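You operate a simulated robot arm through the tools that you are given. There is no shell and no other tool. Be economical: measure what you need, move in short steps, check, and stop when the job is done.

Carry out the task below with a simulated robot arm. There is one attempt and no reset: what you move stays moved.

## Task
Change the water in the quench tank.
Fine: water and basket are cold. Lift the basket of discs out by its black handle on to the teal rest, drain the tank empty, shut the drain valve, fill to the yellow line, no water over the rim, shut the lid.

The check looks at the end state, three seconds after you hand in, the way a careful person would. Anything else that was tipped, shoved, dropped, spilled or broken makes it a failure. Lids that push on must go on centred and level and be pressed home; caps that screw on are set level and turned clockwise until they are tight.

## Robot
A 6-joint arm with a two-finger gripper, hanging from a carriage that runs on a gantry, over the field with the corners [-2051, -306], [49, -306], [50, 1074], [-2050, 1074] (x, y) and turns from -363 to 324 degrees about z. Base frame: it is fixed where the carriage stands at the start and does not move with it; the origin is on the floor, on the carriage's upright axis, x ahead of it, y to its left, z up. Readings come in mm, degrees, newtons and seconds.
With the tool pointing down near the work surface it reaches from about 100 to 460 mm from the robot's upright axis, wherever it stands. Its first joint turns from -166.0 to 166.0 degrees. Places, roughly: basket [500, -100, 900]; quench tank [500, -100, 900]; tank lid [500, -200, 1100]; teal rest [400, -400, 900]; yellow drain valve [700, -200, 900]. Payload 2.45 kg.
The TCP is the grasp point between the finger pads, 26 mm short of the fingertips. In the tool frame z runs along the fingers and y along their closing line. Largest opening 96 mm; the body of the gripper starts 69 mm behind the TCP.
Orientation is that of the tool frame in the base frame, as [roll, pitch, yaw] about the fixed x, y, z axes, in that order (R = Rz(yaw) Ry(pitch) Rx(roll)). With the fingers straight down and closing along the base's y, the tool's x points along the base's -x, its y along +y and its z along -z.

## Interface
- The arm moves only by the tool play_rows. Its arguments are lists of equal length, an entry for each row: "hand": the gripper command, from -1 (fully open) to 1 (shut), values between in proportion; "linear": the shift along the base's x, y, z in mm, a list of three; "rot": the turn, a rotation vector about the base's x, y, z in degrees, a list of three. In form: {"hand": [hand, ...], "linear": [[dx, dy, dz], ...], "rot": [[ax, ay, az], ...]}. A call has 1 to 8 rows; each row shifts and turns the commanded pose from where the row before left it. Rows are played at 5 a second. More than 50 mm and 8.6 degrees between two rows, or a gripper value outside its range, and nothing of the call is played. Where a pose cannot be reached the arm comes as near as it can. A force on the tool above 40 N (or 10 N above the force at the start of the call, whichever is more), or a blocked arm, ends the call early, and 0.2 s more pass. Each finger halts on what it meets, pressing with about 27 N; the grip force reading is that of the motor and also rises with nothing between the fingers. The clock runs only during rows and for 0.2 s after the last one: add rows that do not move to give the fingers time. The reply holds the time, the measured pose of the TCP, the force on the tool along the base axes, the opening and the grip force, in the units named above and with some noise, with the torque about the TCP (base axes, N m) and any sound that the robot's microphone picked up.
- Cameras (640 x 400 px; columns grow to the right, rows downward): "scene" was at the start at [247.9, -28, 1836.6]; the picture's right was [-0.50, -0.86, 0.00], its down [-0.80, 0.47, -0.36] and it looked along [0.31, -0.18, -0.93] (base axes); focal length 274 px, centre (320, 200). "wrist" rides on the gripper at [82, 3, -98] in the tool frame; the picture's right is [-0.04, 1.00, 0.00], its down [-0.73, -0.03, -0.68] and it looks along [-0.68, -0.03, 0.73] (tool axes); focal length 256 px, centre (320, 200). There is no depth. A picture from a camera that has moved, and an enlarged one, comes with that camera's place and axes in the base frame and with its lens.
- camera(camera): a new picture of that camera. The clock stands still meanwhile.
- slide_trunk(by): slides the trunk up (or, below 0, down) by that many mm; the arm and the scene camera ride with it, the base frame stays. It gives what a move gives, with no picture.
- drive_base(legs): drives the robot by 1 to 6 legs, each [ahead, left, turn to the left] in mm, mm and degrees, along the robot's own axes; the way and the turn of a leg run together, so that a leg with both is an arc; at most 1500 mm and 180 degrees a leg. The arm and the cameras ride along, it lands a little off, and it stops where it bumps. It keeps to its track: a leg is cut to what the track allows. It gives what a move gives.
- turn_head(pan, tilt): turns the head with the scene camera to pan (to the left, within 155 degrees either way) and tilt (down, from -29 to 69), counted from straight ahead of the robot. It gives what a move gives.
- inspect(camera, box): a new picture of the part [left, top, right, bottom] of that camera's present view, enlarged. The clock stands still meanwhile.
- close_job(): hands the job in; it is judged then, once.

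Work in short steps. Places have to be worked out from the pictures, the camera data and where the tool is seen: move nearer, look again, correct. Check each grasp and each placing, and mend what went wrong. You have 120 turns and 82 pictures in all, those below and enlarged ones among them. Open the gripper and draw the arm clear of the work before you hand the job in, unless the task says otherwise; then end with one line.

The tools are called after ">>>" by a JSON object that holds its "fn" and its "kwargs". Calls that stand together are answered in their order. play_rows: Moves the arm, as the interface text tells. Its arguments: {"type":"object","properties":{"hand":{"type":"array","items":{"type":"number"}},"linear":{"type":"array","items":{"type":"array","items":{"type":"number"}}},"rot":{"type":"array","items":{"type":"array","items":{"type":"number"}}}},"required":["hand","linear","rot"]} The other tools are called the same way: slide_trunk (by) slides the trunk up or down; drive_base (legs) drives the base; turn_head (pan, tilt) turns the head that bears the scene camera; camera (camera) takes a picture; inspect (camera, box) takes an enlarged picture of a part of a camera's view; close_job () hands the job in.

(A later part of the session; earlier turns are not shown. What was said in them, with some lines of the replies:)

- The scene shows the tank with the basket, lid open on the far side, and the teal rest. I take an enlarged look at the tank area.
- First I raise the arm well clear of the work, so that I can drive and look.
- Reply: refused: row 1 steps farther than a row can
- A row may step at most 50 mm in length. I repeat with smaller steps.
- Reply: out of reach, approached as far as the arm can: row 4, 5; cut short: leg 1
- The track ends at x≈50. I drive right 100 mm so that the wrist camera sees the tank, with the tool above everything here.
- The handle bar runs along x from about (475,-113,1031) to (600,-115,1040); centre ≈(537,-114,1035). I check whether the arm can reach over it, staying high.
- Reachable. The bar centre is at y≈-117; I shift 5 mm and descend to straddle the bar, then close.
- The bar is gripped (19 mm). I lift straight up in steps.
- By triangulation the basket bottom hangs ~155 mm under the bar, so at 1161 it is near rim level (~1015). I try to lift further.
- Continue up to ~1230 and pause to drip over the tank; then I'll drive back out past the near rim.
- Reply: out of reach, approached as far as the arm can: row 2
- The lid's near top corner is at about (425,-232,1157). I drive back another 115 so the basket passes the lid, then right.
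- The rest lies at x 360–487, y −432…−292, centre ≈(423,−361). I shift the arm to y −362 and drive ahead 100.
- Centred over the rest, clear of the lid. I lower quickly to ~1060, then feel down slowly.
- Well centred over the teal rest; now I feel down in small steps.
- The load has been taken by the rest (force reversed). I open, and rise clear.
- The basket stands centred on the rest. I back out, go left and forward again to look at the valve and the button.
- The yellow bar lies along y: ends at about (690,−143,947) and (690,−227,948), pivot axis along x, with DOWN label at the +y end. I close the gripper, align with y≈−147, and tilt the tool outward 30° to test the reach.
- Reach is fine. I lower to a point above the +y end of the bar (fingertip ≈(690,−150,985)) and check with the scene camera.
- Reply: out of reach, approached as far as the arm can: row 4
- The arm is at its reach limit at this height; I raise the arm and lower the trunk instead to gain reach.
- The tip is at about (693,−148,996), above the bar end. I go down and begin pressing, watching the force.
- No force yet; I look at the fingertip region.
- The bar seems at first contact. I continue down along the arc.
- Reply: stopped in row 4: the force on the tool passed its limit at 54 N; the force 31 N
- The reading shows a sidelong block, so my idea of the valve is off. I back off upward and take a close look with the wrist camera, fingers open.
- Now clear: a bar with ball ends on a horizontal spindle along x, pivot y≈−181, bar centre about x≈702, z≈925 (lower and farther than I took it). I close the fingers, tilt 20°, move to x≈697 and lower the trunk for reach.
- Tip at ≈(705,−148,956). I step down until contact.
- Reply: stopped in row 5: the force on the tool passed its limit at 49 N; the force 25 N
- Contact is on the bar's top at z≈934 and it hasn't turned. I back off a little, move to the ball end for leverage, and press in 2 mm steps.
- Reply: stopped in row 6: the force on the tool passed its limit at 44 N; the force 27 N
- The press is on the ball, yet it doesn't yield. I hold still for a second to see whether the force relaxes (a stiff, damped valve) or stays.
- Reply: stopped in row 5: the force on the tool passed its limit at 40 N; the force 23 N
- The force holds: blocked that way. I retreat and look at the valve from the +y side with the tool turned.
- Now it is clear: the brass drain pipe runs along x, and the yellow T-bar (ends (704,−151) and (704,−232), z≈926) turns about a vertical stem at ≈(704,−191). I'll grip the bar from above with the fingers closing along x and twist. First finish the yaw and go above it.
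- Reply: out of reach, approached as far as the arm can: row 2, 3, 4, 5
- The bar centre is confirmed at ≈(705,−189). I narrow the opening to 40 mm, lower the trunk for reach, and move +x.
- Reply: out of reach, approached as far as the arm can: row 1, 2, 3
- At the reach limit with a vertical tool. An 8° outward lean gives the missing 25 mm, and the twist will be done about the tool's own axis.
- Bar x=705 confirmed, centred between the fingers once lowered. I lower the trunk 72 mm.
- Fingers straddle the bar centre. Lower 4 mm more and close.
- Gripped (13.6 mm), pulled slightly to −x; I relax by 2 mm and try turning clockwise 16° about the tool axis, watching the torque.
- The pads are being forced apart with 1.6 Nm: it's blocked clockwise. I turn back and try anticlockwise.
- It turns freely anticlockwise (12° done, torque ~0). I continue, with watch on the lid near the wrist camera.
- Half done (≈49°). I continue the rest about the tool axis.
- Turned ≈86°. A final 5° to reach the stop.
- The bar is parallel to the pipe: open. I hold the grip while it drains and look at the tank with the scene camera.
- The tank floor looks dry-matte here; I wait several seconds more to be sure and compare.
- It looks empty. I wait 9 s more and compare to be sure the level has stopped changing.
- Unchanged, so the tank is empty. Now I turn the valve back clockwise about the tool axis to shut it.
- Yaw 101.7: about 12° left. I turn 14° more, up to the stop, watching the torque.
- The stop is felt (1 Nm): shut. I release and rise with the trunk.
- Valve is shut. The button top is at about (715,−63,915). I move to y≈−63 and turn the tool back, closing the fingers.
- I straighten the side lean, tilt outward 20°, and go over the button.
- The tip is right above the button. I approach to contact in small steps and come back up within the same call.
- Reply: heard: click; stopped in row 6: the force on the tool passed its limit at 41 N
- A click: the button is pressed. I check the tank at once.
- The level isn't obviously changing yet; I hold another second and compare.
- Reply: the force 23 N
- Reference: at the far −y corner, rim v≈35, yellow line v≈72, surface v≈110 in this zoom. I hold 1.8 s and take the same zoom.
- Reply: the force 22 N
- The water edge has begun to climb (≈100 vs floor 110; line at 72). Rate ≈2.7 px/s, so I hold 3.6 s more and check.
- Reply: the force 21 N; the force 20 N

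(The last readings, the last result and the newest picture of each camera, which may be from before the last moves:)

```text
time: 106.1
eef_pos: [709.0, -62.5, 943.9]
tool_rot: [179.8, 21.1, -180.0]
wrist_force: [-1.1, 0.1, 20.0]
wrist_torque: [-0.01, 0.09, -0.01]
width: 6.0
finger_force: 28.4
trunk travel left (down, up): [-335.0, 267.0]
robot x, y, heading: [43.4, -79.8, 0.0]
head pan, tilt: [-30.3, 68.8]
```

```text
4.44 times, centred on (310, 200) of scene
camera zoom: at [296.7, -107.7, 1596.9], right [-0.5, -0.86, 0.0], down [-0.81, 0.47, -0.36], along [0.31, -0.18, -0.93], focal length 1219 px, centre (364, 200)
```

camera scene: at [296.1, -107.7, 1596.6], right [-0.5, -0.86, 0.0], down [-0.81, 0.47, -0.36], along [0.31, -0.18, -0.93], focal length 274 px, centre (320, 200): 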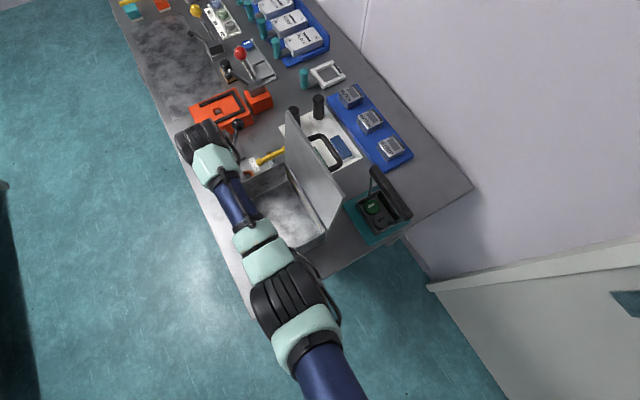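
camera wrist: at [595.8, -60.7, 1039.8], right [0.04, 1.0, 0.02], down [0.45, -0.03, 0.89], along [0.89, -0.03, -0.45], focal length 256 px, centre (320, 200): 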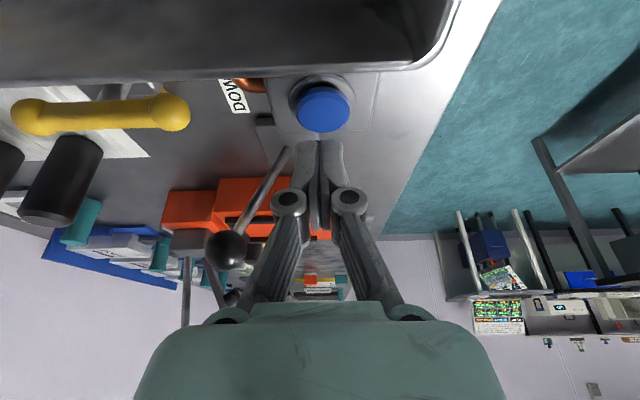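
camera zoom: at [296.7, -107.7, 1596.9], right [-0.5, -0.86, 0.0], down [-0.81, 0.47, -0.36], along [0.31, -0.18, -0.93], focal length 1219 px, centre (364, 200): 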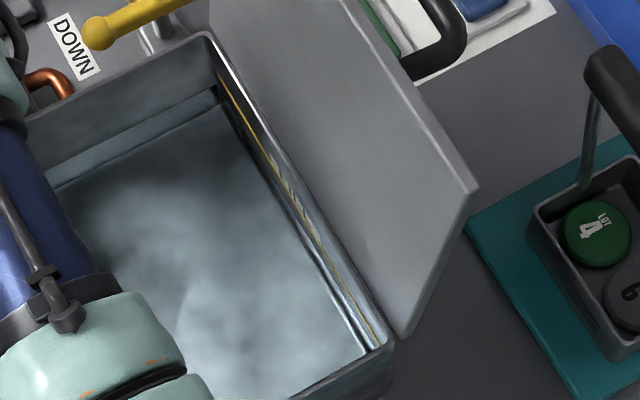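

Water edge at ≈88 now; line start at 72. Hold 3.4 s more.

>>> {"fn": "play_rows", "kwargs": {"hand": [1, 1, 1, 1, 1, 1, 1, 1], "linear": [[0, 0, 0], [0, 0, 0], [0, 0, 0], [0, 0, 0], [0, 0, 0], [0, 0, 0], [0, 0, 0], [0, 0, 0]], "rot": [[0, 0, 0], [0, 0, 0], [0, 0, 0], [0, 0, 0], [0, 0, 0], [0, 0, 0], [0, 0, 0], [0, 0, 0]]}}

>>> {"fn": "play_rows", "kwargs": {"hand": [1, 1, 1, 1, 1, 1], "linear": [[0, 0, 0], [0, 0, 0], [0, 0, 0], [0, 0, 0], [0, 0, 0], [0, 0, 0]], "rot": [[0, 0, 0], [0, 0, 0], [0, 0, 0], [0, 0, 0], [0, 0, 0], [0, 0, 0]]}}

>>> {"fn": "inspect", "kwargs": {"camera": "scene", "box": [270, 160, 330, 200]}}

```text
time: 107.9
eef_pos: [710.3, -62.2, 944.6]
tool_rot: [179.9, 21.1, -180.0]
wrist_force: [-0.3, 0.8, 17.5]
wrist_torque: [-0.01, 0.06, -0.01]
width: 6.0
finger_force: 28.1
trunk travel left (down, up): [-335.0, 267.0]
robot x, y, heading: [46.9, -82.3, -0.1]
head pan, tilt: [-30.3, 68.8]
```

```text
time: 109.3
eef_pos: [710.2, -62.2, 945.4]
tool_rot: [179.8, 21.0, 179.9]
wrist_force: [1.4, -0.4, 19.0]
wrist_torque: [-0.01, 0.06, -0.01]
width: 5.9
finger_force: 28.5
trunk travel left (down, up): [-335.0, 267.0]
robot x, y, heading: [48.1, -79.5, 0.2]
head pan, tilt: [-30.3, 68.8]
```

```text
10.00 times, centred on (300, 180) of scene
camera zoom: at [296.7, -107.7, 1597.0], right [-0.5, -0.86, 0.0], down [-0.81, 0.47, -0.36], along [0.31, -0.18, -0.93], focal length 2743 px, centre (520, 400)
```

zoom: 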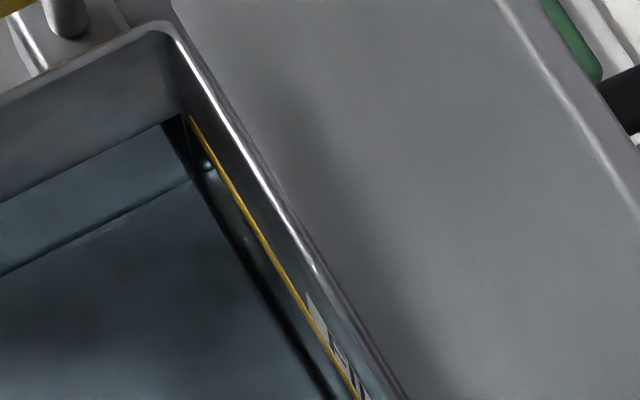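

The water edge on the far wall now meets the start of the yellow line at the corner. I release the button at once.

>>> {"fn": "play_rows", "kwargs": {"hand": [1, 1, 1, 1], "linear": [[0, 0, 35], [0, 0, 35], [0, 0, 20], [0, 0, 0]], "rot": [[0, 0, 0], [0, 0, 0], [0, 0, 0], [0, 0, 0]]}}

>>> {"fn": "inspect", "kwargs": {"camera": "scene", "box": [270, 160, 330, 200]}}

```text
time: 110.3
eef_pos: [708.0, -62.8, 1034.2]
tool_rot: [179.9, 20.9, -179.9]
wrist_force: [0.6, 0.0, -0.6]
wrist_torque: [0.01, -0.01, -0.03]
width: 0.1
finger_force: 28.7
trunk travel left (down, up): [-335.0, 267.0]
robot x, y, heading: [51.7, -82.2, -0.1]
head pan, tilt: [-30.3, 68.8]
```

```text
10.00 times, centred on (300, 180) of scene
camera zoom: at [295.8, -107.7, 1596.6], right [-0.5, -0.86, 0.0], down [-0.81, 0.47, -0.36], along [0.31, -0.18, -0.93], focal length 2743 px, centre (520, 400)
```

zoom: 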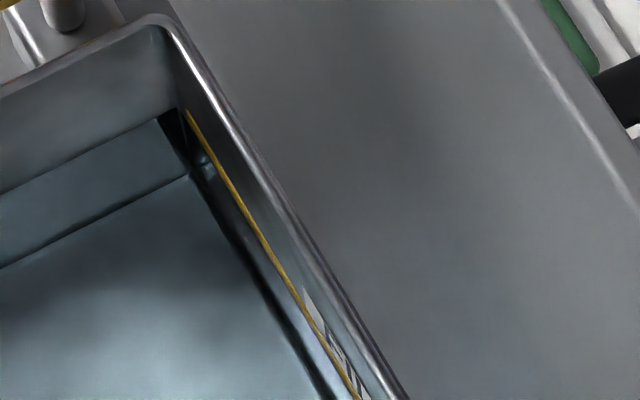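

Button released. I now take a straight look at the line on the −y wall with the wrist camera from the +y side (this also shows whether the flow stopped).

>>> {"fn": "play_rows", "kwargs": {"hand": [1, 1, 1, 1, 1, 1, 1, 1], "linear": [[-25, 0, 25], [-25, 5, 25], [-25, 5, 0], [-25, 5, 0], [0, 0, 0], [0, 0, 0], [0, 0, 0], [0, 0, 0]], "rot": [[0, 7, 0], [0, 7, 0], [0, 7, 0], [0, 0, -8.5], [0, 0, -8.5], [0, 0, -8.5], [0, 0, -8.5], [0, 0, -8.5]]}}

>>> {"fn": "play_rows", "kwargs": {"hand": [1, 1, 1, 1, 1, 1, 1], "linear": [[0, 0, 0], [0, 0, 0], [0, 0, 0], [0, 0, 0], [0, 0, 0], [0, 0, 0], [0, 0, 0]], "rot": [[0, 0, -8.5], [0, 0, -8.5], [0, 0, -8.5], [0, 0, -8.5], [0, 0, -8.5], [0, 0, -5], [0, 0, 0]]}}

>>> {"fn": "camera", "kwargs": {"camera": "wrist"}}

```text
time: 112.1
eef_pos: [637.5, -45.9, 1064.9]
tool_rot: [179.9, 0.0, 137.5]
wrist_force: [-0.5, -0.5, 0.1]
wrist_torque: [0.01, 0.0, 0.01]
width: 0.0
finger_force: 28.3
out of reach, approached as far as the arm can: row 3, 4
trunk travel left (down, up): [-335.0, 267.0]
robot x, y, heading: [47.4, -80.1, 0.4]
head pan, tilt: [-30.3, 68.8]
```

```text
time: 113.7
eef_pos: [637.9, -45.7, 1064.3]
tool_rot: [179.9, -0.2, 90.0]
wrist_force: [-0.3, 0.4, -0.3]
wrist_torque: [-0.03, 0.02, 0.01]
width: 0.2
finger_force: 28.4
trunk travel left (down, up): [-335.0, 267.0]
robot x, y, heading: [49.1, -79.9, 0.3]
head pan, tilt: [-30.3, 68.8]
```

```text
23 pictures are left
camera wrist: at [641.4, 35.3, 1164.2], right [1.0, -0.04, 0.0], down [-0.03, -0.73, 0.68], along [-0.03, -0.68, -0.73], focal length 256 px, centre (320, 200)
```

wrist: 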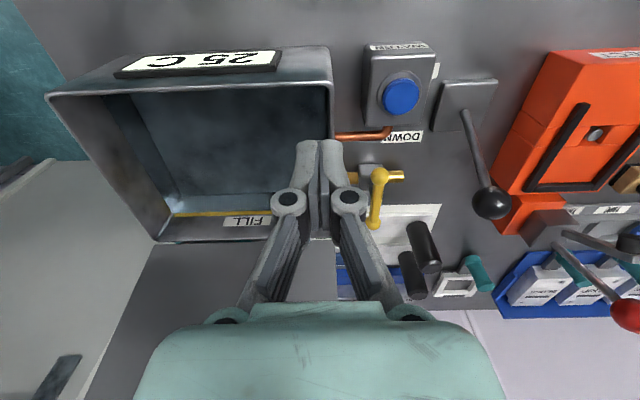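

>>> {"fn": "inspect", "kwargs": {"camera": "wrist", "box": [130, 170, 290, 250]}}

```text
4.00 times, centred on (210, 210) of wrist
camera zoom: at [641.4, 35.3, 1164.2], right [1.0, -0.04, 0.0], down [-0.03, -0.73, 0.68], along [-0.03, -0.68, -0.73], focal length 1024 px, centre (760, 160)
```

zoom: 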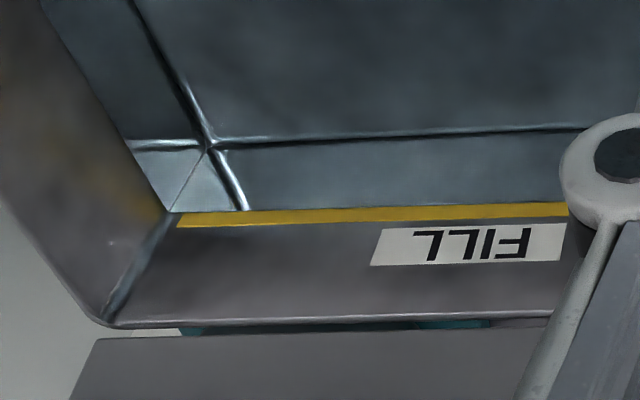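

The water surface meets the lower edge of the yellow line and has stayed there: filled. Now the lid: its handle bar is at about x 489–563, y −277, z≈1138. I raise the trunk, turn the tool back, and come over it from above.

>>> {"fn": "slide_trunk", "kwargs": {"by": 260}}

>>> {"fn": "play_rows", "kwargs": {"hand": [1, 1, 1, 1, 1, 1, 1, 1], "linear": [[-30, 0, -10], [-30, 0, -15], [-25, 0, -20], [-25, 0, -20], [0, 0, -20], [0, 0, 0], [0, 0, 0], [0, 0, 0]], "rot": [[0, 0, 8.5], [0, 0, 8.5], [0, 0, 8.5], [0, 0, 8.5], [0, 0, 8.5], [0, 0, 8.5], [0, 0, 8.5], [0, 0, 8.5]]}}

>>> {"fn": "play_rows", "kwargs": {"hand": [0.1, 0.1, 0.1, 0.1, 0.1], "linear": [[0, 0, 0], [0, 0, 0], [0, 0, 0], [0, 0, 0], [0, 0, 0]], "rot": [[0, 0, 8.5], [0, 0, 8.5], [0, 0, 5], [0, 0, 0], [0, 0, 0]]}}

```text
time: 116.3
eef_pos: [637.2, -46.4, 1325.4]
tool_rot: [179.8, -0.1, 90.0]
wrist_force: [-0.2, 0.2, 0.3]
wrist_torque: [0.0, 0.01, 0.02]
width: 0.0
finger_force: 28.4
trunk travel left (down, up): [-595.0, 7.0]
robot x, y, heading: [48.1, -82.2, 0.2]
head pan, tilt: [-30.3, 68.8]
```

```text
time: 118.2
eef_pos: [555.6, -43.3, 1215.9]
tool_rot: [179.9, -0.1, 158.3]
wrist_force: [-0.3, -0.4, 0.1]
wrist_torque: [0.01, 0.03, 0.0]
width: 0.2
finger_force: 28.3
out of reach, approached as far as the arm can: row 1, 2, 3
trunk travel left (down, up): [-595.0, 7.0]
robot x, y, heading: [46.7, -78.6, 0.1]
head pan, tilt: [-30.3, 68.8]
```

```text
time: 119.3
eef_pos: [555.6, -44.2, 1215.5]
tool_rot: [179.8, -0.2, -179.9]
wrist_force: [0.3, -0.6, 0.4]
wrist_torque: [0.02, -0.03, -0.03]
width: 42.9
finger_force: 0.1
trunk travel left (down, up): [-595.0, 7.0]
robot x, y, heading: [48.9, -77.9, 0.3]
head pan, tilt: [-30.3, 68.8]
```

I drive right to bring the lid handle into the wrist view (tips at 1189, above the lid top ≈1168).

>>> {"fn": "play_rows", "kwargs": {"hand": [0.1, 0.1, 0.1], "linear": [[-15, 0, 8], [-15, 0, 6], [0, 0, 0]], "rot": [[0, 0, 0], [0, 0, 0], [0, 0, 0]]}}

>>> {"fn": "drive_base", "kwargs": {"legs": [[0, -130, 0]]}}

>>> {"fn": "camera", "kwargs": {"camera": "wrist"}}

```text
time: 120.2
eef_pos: [533.9, -43.9, 1219.0]
tool_rot: [179.9, -0.1, -179.9]
wrist_force: [0.4, -0.7, 0.1]
wrist_torque: [0.01, -0.03, 0.04]
width: 43.4
finger_force: 0.1
out of reach, approached as far as the arm can: row 2
trunk travel left (down, up): [-595.0, 7.0]
robot x, y, heading: [49.2, -80.0, 0.4]
head pan, tilt: [-30.3, 68.8]
```

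```text
time: 121.4
eef_pos: [534.3, -173.0, 1219.6]
tool_rot: [179.9, 0.0, -179.9]
wrist_force: [0.0, -0.6, -0.5]
wrist_torque: [0.01, 0.01, 0.01]
width: 43.0
finger_force: 0.0
trunk travel left (down, up): [-595.0, 7.0]
robot x, y, heading: [47.3, -212.5, 0.2]
head pan, tilt: [-30.3, 68.8]
```

```text
21 pictures are left
camera wrist: at [452.6, -170.3, 1318.0], right [0.04, 1.0, 0.0], down [0.73, -0.03, 0.68], along [0.68, -0.02, -0.73], focal length 256 px, centre (320, 200)
```

wrist: 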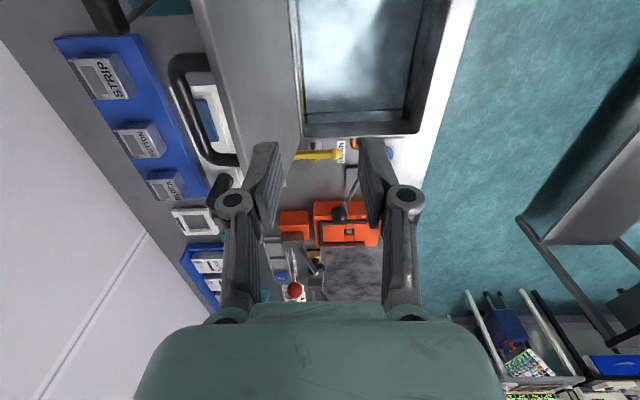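

The handle bar refines to x 505–574, y≈−274, z≈1122, with ≈50 mm standoff from the lid. I go over it: drive right 90, then trim with the arm.

>>> {"fn": "drive_base", "kwargs": {"legs": [[0, -90, 0]]}}

>>> {"fn": "play_rows", "kwargs": {"hand": [0.1, 0.1, 0.1], "linear": [[3, -6, -5], [3, -6, -5], [0, 0, 0]], "rot": [[0, 0, 0], [0, 0, 0], [0, 0, 0]]}}

>>> {"fn": "camera", "kwargs": {"camera": "wrist"}}

```text
time: 122.5
eef_pos: [534.1, -261.8, 1219.4]
tool_rot: [180.0, 0.0, -179.8]
wrist_force: [0.1, 0.0, -0.7]
wrist_torque: [0.03, 0.0, 0.01]
width: 43.1
finger_force: 0.0
trunk travel left (down, up): [-595.0, 7.0]
robot x, y, heading: [47.2, -301.0, 0.2]
head pan, tilt: [-30.3, 68.8]
```

```text
time: 123.3
eef_pos: [540.1, -274.2, 1210.0]
tool_rot: [179.9, 0.0, -179.9]
wrist_force: [0.3, -0.3, 0.2]
wrist_torque: [-0.02, 0.01, -0.04]
width: 43.0
finger_force: 0.0
trunk travel left (down, up): [-595.0, 7.0]
robot x, y, heading: [49.6, -296.4, 0.5]
head pan, tilt: [-30.3, 68.8]
```

```text
20 pictures are left
camera wrist: at [459.0, -271.9, 1308.1], right [0.04, 1.0, 0.0], down [0.73, -0.03, 0.68], along [0.68, -0.02, -0.73], focal length 256 px, centre (320, 200)
```

wrist: 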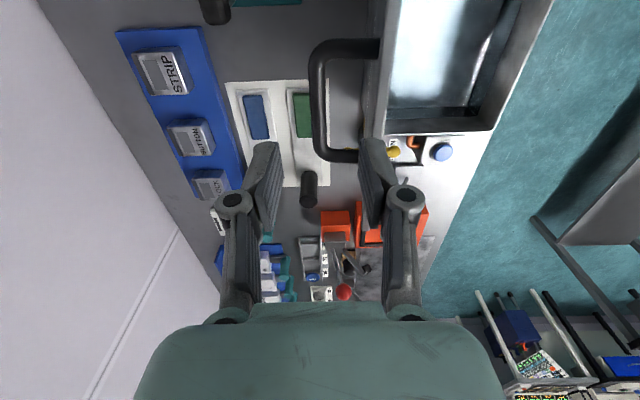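

The bar is centred under the TCP (y≈−275). To keep the knuckles off the lid edge I narrow the opening to ~28 mm, shift 2 mm outward, then descend.

>>> {"fn": "play_rows", "kwargs": {"hand": [0.42, 0.42, 0.42, 0.42, 0.42, 0.42, 0.42], "linear": [[-3, -2, 0], [0, 0, 0], [0, 0, -30], [0, 0, -25], [0, 0, -15], [0, 0, -10], [0, 0, 0]], "rot": [[0, 0, 0], [0, 0, 0], [0, 0, 0], [0, 0, 0], [0, 0, 0], [0, 0, 0], [0, 0, 0]]}}

>>> {"fn": "camera", "kwargs": {"camera": "wrist"}}

```text
time: 124.9
eef_pos: [536.3, -277.2, 1128.0]
tool_rot: [180.0, 0.0, -179.8]
wrist_force: [1.0, -0.3, -0.5]
wrist_torque: [-0.02, -0.01, 0.04]
width: 27.9
finger_force: 0.1
trunk travel left (down, up): [-595.0, 7.0]
robot x, y, heading: [52.5, -301.8, 0.4]
head pan, tilt: [-30.3, 68.8]
```

```text
19 pictures are left
camera wrist: at [455.4, -274.0, 1227.7], right [0.04, 1.0, 0.0], down [0.73, -0.03, 0.68], along [0.68, -0.02, -0.73], focal length 256 px, centre (320, 200)
```

wrist: 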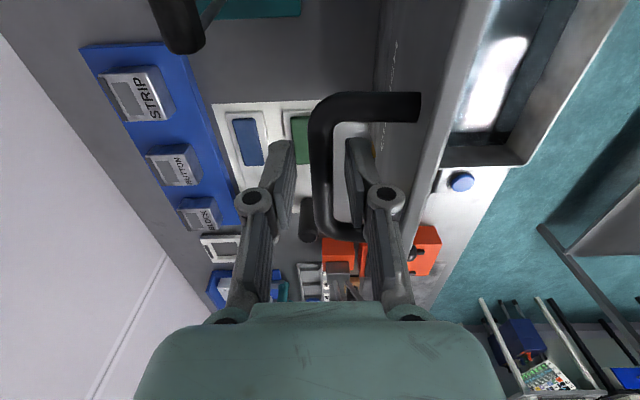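

The bar lies between the fingers, the inner finger within the handle. Lower 5 mm and close.

>>> {"fn": "play_rows", "kwargs": {"hand": [0.42, 0.8, 1, 1, 1], "linear": [[0, 1, -5], [0, 0, 0], [0, 0, 0], [0, 0, 0], [0, 0, 0]], "rot": [[0, 0, 0], [0, 0, 0], [0, 0, 0], [0, 0, 0], [0, 0, 0]]}}

```text
time: 126.1
eef_pos: [537.8, -275.4, 1123.6]
tool_rot: [179.9, 0.0, -180.0]
wrist_force: [2.3, 1.8, -6.0]
wrist_torque: [-0.03, -0.2, -0.95]
width: 10.7
finger_force: 37.9
trunk travel left (down, up): [-595.0, 7.0]
robot x, y, heading: [49.0, -298.8, 0.1]
head pan, tilt: [-30.3, 68.8]
```

Gripped (10.7 mm). With the hinge at about (y −205, z 972) the bar moves on a circle of ≈167 mm; I swing the first 40° along that arc.

>>> {"fn": "play_rows", "kwargs": {"hand": [1, 1, 1, 1], "linear": [[0, 15.4, 6.3], [0, 16.8, 4.8], [0, 17.2, 3.1], [0, 0, 0]], "rot": [[0, 0, 0], [0, 0, 0], [0, 0, 0], [0, 0, 0]]}}

>>> {"fn": "camera", "kwargs": {"camera": "wrist"}}

```text
time: 127.1
eef_pos: [537.0, -225.0, 1137.8]
tool_rot: [179.9, 0.0, -179.9]
wrist_force: [2.7, -0.4, -2.0]
wrist_torque: [-0.07, -0.43, -0.92]
width: 10.9
finger_force: 38.1
trunk travel left (down, up): [-595.0, 7.0]
robot x, y, heading: [46.4, -301.5, 0.3]
head pan, tilt: [-30.3, 68.8]
```

```text
18 pictures are left
camera wrist: at [455.7, -223.5, 1237.6], right [0.04, 1.0, 0.0], down [0.73, -0.03, 0.68], along [0.68, -0.02, -0.73], focal length 256 px, centre (320, 200)
```

wrist: 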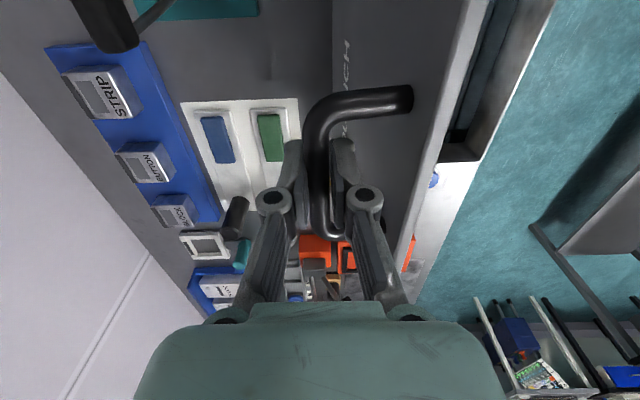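

The lid follows with hardly any force. I continue along the arc.

>>> {"fn": "play_rows", "kwargs": {"hand": [1, 1, 1, 1, 1, 1], "linear": [[0, 17.5, 1.2], [0, 17.5, -0.6], [0, 17.3, -2.5], [0, 16.9, -4.2], [0, 16, -6], [0, 0, 0]], "rot": [[0, 0, 0], [0, 0, 0], [0, 0, 0], [0, 0, 0], [0, 0, 0], [0, 0, 0]]}}

>>> {"fn": "camera", "kwargs": {"camera": "wrist"}}

```text
time: 128.5
eef_pos: [536.7, -140.1, 1125.4]
tool_rot: [179.9, -0.1, -180.0]
wrist_force: [-3.9, 0.1, 0.6]
wrist_torque: [-0.02, 0.02, -0.87]
width: 10.5
finger_force: 38.3
trunk travel left (down, up): [-595.0, 7.0]
robot x, y, heading: [50.5, -299.3, 0.2]
head pan, tilt: [-30.3, 68.8]
```

```text
17 pictures are left
camera wrist: at [455.9, -138.2, 1224.1], right [0.04, 1.0, 0.0], down [0.73, -0.03, 0.68], along [0.68, -0.02, -0.73], focal length 256 px, centre (320, 200)
```

wrist: 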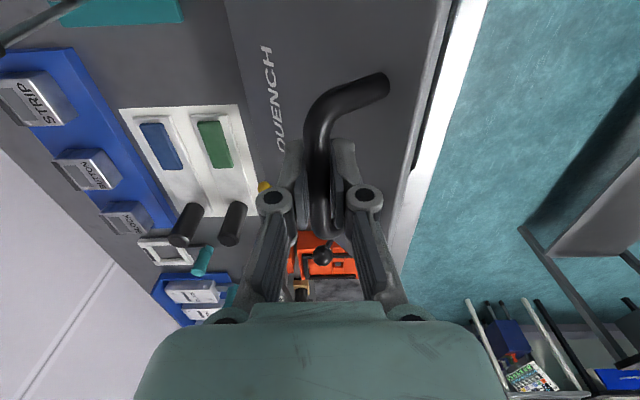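

Continue to about 37° on the arc (lid ≈20° from closed).

>>> {"fn": "play_rows", "kwargs": {"hand": [1, 1, 1, 1, 1, 1], "linear": [[0, 16, -7.4], [0, 14.8, -9.2], [0, 13.8, -10.8], [0, 12.5, -12.1], [0, 11.3, -13.4], [0, 0, 0]], "rot": [[0, 0, 0], [0, 0, 0], [0, 0, 0], [0, 0, 0], [0, 0, 0], [0, 0, 0]]}}

>>> {"fn": "camera", "kwargs": {"camera": "wrist"}}

```text
time: 129.9
eef_pos: [537.2, -73.3, 1072.5]
tool_rot: [180.0, 0.0, -179.9]
wrist_force: [2.7, -6.7, -6.4]
wrist_torque: [-0.03, 0.06, -0.37]
width: 10.8
finger_force: 37.8
trunk travel left (down, up): [-595.0, 7.0]
robot x, y, heading: [47.8, -299.9, 0.3]
head pan, tilt: [-30.3, 68.8]
```

```text
16 pictures are left
camera wrist: at [455.9, -70.7, 1171.7], right [0.04, 1.0, 0.0], down [0.73, -0.03, 0.68], along [0.68, -0.03, -0.73], focal length 256 px, centre (320, 200)
```

wrist: 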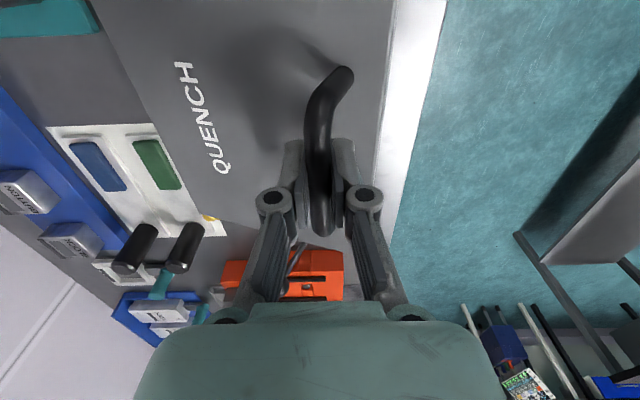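

The lid is nearly down; slight radial pull, so I use a bit less y for the rest and keep lowering.

>>> {"fn": "play_rows", "kwargs": {"hand": [1, 1, 1, 1, 1], "linear": [[0, 7, -13], [0, 6.5, -13], [0, 4, -10], [0, 2, -6], [0, 0, 0]], "rot": [[0, 0, 0], [0, 0, 0], [0, 0, 0], [0, 0, 0], [0, 0, 0]]}}

```text
time: 131.1
eef_pos: [536.7, -54.5, 1039.0]
tool_rot: [179.7, 0.6, -179.9]
wrist_force: [23.6, 4.9, -0.2]
wrist_torque: [0.03, -0.84, -0.24]
width: 10.7
finger_force: 37.8
out of reach, approached as far as the arm can: row 3
trunk travel left (down, up): [-595.0, 7.0]
robot x, y, heading: [51.3, -299.1, 0.3]
head pan, tilt: [-30.3, 68.8]
```

Out of arm reach at this height; I let the trunk lower the rest, 12 mm first.

>>> {"fn": "slide_trunk", "kwargs": {"by": -12}}

>>> {"fn": "camera", "kwargs": {"camera": "wrist"}}

```text
time: 131.7
eef_pos: [535.8, -49.9, 1028.6]
tool_rot: [179.5, 0.4, -179.8]
wrist_force: [24.7, 22.5, 2.2]
wrist_torque: [0.16, 0.13, -0.23]
width: 10.5
finger_force: 37.5
trunk travel left (down, up): [-583.0, 19.0]
robot x, y, heading: [47.6, -299.7, 0.2]
head pan, tilt: [-30.3, 68.8]
```

```text
15 pictures are left
camera wrist: at [454.1, -48.4, 1126.0], right [0.04, 1.0, 0.01], down [0.73, -0.03, 0.69], along [0.69, -0.02, -0.73], focal length 256 px, centre (320, 200)
```

wrist: 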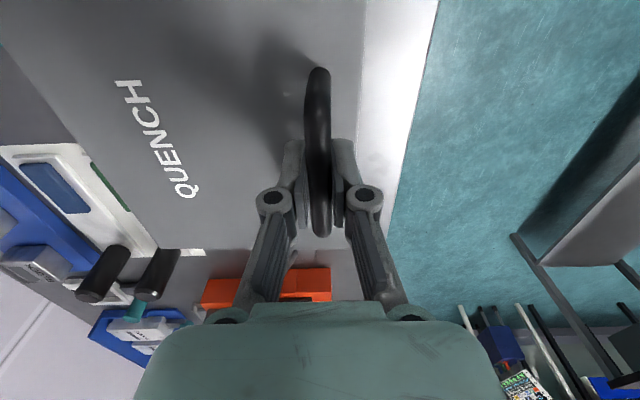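

Nearly shut. I open the grip; the lid will settle the last millimetres, then look.

>>> {"fn": "play_rows", "kwargs": {"hand": [0.6, 0.3, 0.3, 0.3, 0.3, 0.3], "linear": [[0, 0, 0], [0, 0, 0], [0, 0, 0], [0, 0, 20], [-5, 0, 35], [0, 0, 0]], "rot": [[0, 0, 0], [0, 0, 0], [0, 0, 0], [0, 0, 0], [0, 0, 0], [0, 0, 0]]}}

>>> {"fn": "camera", "kwargs": {"camera": "wrist"}}

>>> {"fn": "camera", "kwargs": {"camera": "scene"}}

```text
time: 133.1
eef_pos: [524.7, -55.8, 1079.9]
tool_rot: [179.8, 0.1, -179.9]
wrist_force: [0.5, 0.6, -0.7]
wrist_torque: [0.01, -0.02, 0.03]
width: 33.8
finger_force: 0.1
trunk travel left (down, up): [-583.0, 19.0]
robot x, y, heading: [47.0, -299.0, 0.4]
head pan, tilt: [-30.3, 68.8]
```

```text
14 pictures are left
camera wrist: at [444.0, -53.8, 1178.5], right [0.04, 1.0, 0.0], down [0.73, -0.03, 0.68], along [0.68, -0.02, -0.73], focal length 256 px, centre (320, 200)
```

wrist: 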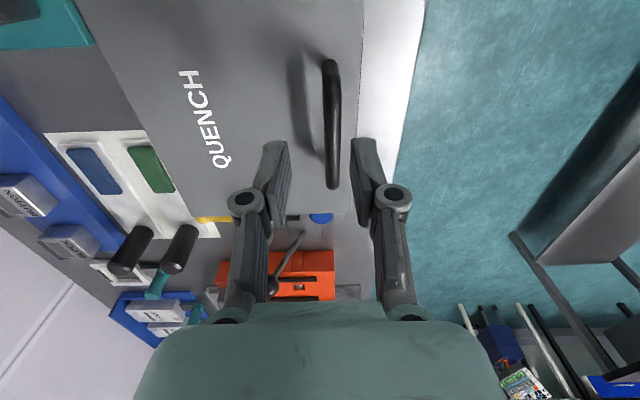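

```text
13 pictures are left
camera scene: at [296.7, -327.3, 1844.6], right [-0.5, -0.87, 0.0], down [-0.81, 0.47, -0.36], along [0.31, -0.18, -0.93], focal length 274 px, centre (320, 200)
```

scene: 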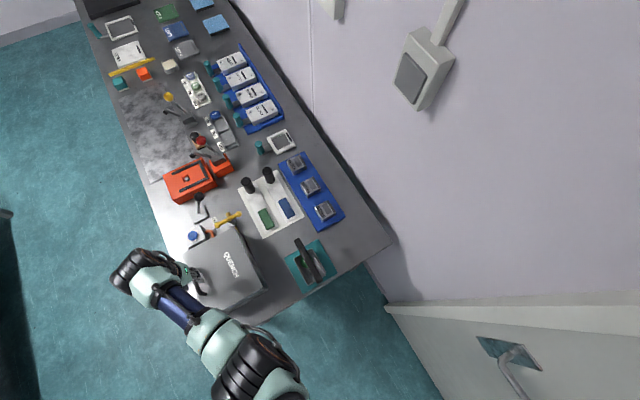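

The lid is down. To make sure it is home, I close the fingers, shift the base left, and press lightly on the lid beside the handle.

>>> {"fn": "play_rows", "kwargs": {"hand": [0.3, 1, 1, 1], "linear": [[0, 0, 25], [0, 0, 10], [0, 0, 0], [0, 0, 0]], "rot": [[0, 0, 0], [0, 0, 0], [0, 0, 0], [0, 0, 0]]}}

>>> {"fn": "drive_base", "kwargs": {"legs": [[0, 150, 0]]}}

>>> {"fn": "play_rows", "kwargs": {"hand": [1, 1, 1, 1, 1, 1, 1], "linear": [[0, -45, 0], [0, -45, 0], [0, -45, 0], [0, -45, 0], [0, -3, -30], [0, 0, -40], [0, 0, 0]], "rot": [[0, 0, 0], [0, 0, 0], [0, 0, 0], [0, 0, 0], [0, 0, 0], [0, 0, 0], [0, 0, 0]]}}

>>> {"fn": "camera", "kwargs": {"camera": "wrist"}}

```text
time: 134.1
eef_pos: [525.3, -56.3, 1115.0]
tool_rot: [179.8, 0.0, -180.0]
wrist_force: [0.4, 0.1, 0.4]
wrist_torque: [-0.01, 0.01, -0.03]
width: 0.2
finger_force: 27.6
trunk travel left (down, up): [-583.0, 19.0]
robot x, y, heading: [50.0, -299.2, 0.1]
head pan, tilt: [-30.3, 68.8]
```

```text
time: 135.5
eef_pos: [525.3, 95.3, 1114.9]
tool_rot: [179.9, -0.1, -180.0]
wrist_force: [0.1, 0.8, -0.7]
wrist_torque: [0.01, 0.03, -0.03]
width: 0.1
finger_force: 27.0
trunk travel left (down, up): [-583.0, 19.0]
robot x, y, heading: [49.6, -151.7, 0.2]
head pan, tilt: [-30.3, 68.8]
```

```text
time: 137.1
eef_pos: [524.9, -88.0, 1044.0]
tool_rot: [179.9, 0.0, -179.9]
wrist_force: [0.6, 0.3, 0.6]
wrist_torque: [-0.02, 0.0, 0.0]
width: 0.0
finger_force: 26.8
trunk travel left (down, up): [-583.0, 19.0]
robot x, y, heading: [50.9, -150.5, 0.6]
head pan, tilt: [-30.3, 68.8]
```

```text
12 pictures are left
camera wrist: at [444.0, -85.6, 1142.9], right [0.04, 1.0, 0.0], down [0.73, -0.03, 0.68], along [0.68, -0.02, -0.73], focal length 256 px, centre (320, 200)
```

wrist: 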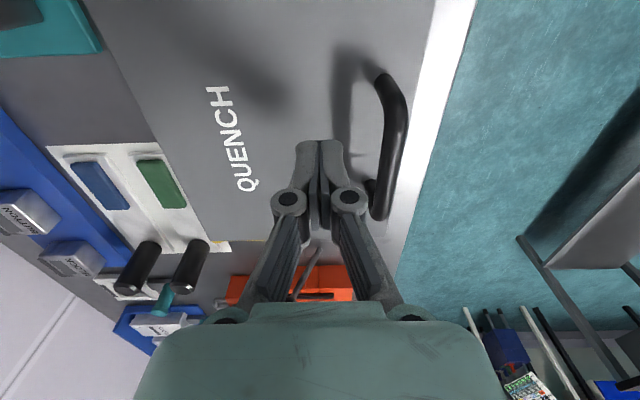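

Clear of the handle. I descend to press lightly on the lid.

>>> {"fn": "play_rows", "kwargs": {"hand": [1, 1, 1, 1, 1, 1, 1, 1], "linear": [[0, 0, -15], [0, 0, -10], [0, 0, -6], [0, 0, -5], [0, 0, -4], [0, 0, -4], [0, 0, -3], [0, 0, -3]], "rot": [[0, 0, 0], [0, 0, 0], [0, 0, 0], [0, 0, 0], [0, 0, 0], [0, 0, 0], [0, 0, 0], [0, 0, 0]]}}

```text
time: 138.6
eef_pos: [526.4, -88.5, 1004.1]
tool_rot: [179.9, -0.2, 180.0]
wrist_force: [-13.1, -0.9, 25.7]
wrist_torque: [-0.06, 0.21, 0.0]
width: 5.9
finger_force: 28.6
trunk travel left (down, up): [-583.0, 19.0]
robot x, y, heading: [47.3, -152.6, 0.2]
head pan, tilt: [-30.3, 68.8]
stopped in row 7: the force on the tool passed its limit at 51 N (the readings are from after the stop); the commanded pose is now the measured one
```

The lid is solid under 50 N (top at ≈978): closed. I lift, open, back away, and take final pictures.

>>> {"fn": "play_rows", "kwargs": {"hand": [1, 1, 1, 1, -1, -1, -1], "linear": [[0, 0, 20], [0, 0, 40], [0, 0, 40], [0, 0, 40], [0, 0, 0], [0, 0, 0], [0, 0, 0]], "rot": [[0, 0, 0], [0, 0, 0], [0, 0, 0], [0, 0, 0], [0, 0, 0], [0, 0, 0], [0, 0, 0]]}}

>>> {"fn": "drive_base", "kwargs": {"legs": [[-250, 0, 0], [0, 200, 0]]}}

>>> {"fn": "inspect", "kwargs": {"camera": "scene", "box": [200, 40, 440, 190]}}

>>> {"fn": "camera", "kwargs": {"camera": "wrist"}}

```text
time: 140.2
eef_pos: [526.4, -88.0, 1142.8]
tool_rot: [179.8, 0.0, -179.8]
wrist_force: [-0.7, 0.5, 0.5]
wrist_torque: [0.03, 0.01, 0.01]
width: 96.0
finger_force: 0.1
trunk travel left (down, up): [-583.0, 19.0]
robot x, y, heading: [46.8, -152.5, 0.4]
head pan, tilt: [-30.3, 68.8]
```

```text
time: 143.2
eef_pos: [276.8, 108.3, 1142.0]
tool_rot: [180.0, 0.0, -180.0]
wrist_force: [0.0, -0.3, 0.5]
wrist_torque: [0.01, -0.03, -0.04]
width: 96.1
finger_force: 0.0
trunk travel left (down, up): [-583.0, 19.0]
robot x, y, heading: [-199.5, 49.4, 0.4]
head pan, tilt: [-30.3, 68.8]
```

```text
2.67 times, centred on (320, 115) of scene
camera zoom: at [46.7, 20.0, 1844.6], right [-0.5, -0.87, 0.0], down [-0.81, 0.47, -0.36], along [0.31, -0.18, -0.93], focal length 731 px, centre (320, 427)
```

zoom: 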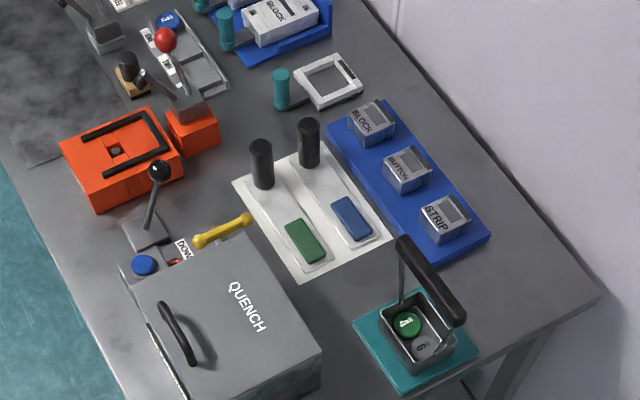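

```text
10 pictures are left
camera wrist: at [196.2, 111.2, 1241.1], right [0.04, 1.0, 0.0], down [0.73, -0.03, 0.68], along [0.68, -0.02, -0.73], focal length 256 px, centre (320, 200)
```

wrist: 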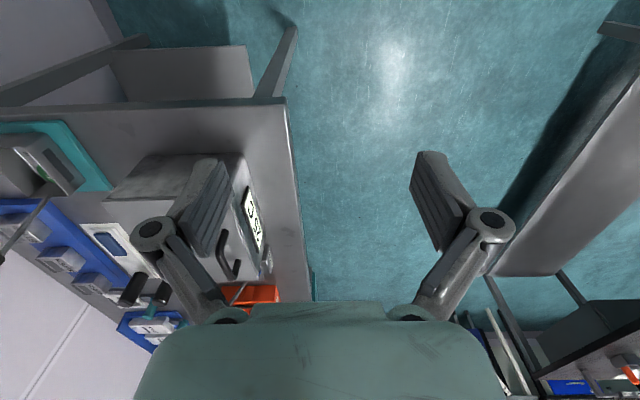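

The lid is shut, the valve bar stands across the pipe (shut), the basket is centred on the teal rest, nothing is spilled or disturbed, and the gripper is open and clear. I hand in.

>>> {"fn": "close_job", "kwargs": {}}

```text
The job is handed in.
```

The water is changed and the job is handed in: basket on the teal rest, tank drained, drain valve shut, tank refilled to the lower edge of the yellow line with nothing over the rim, and lid shut.
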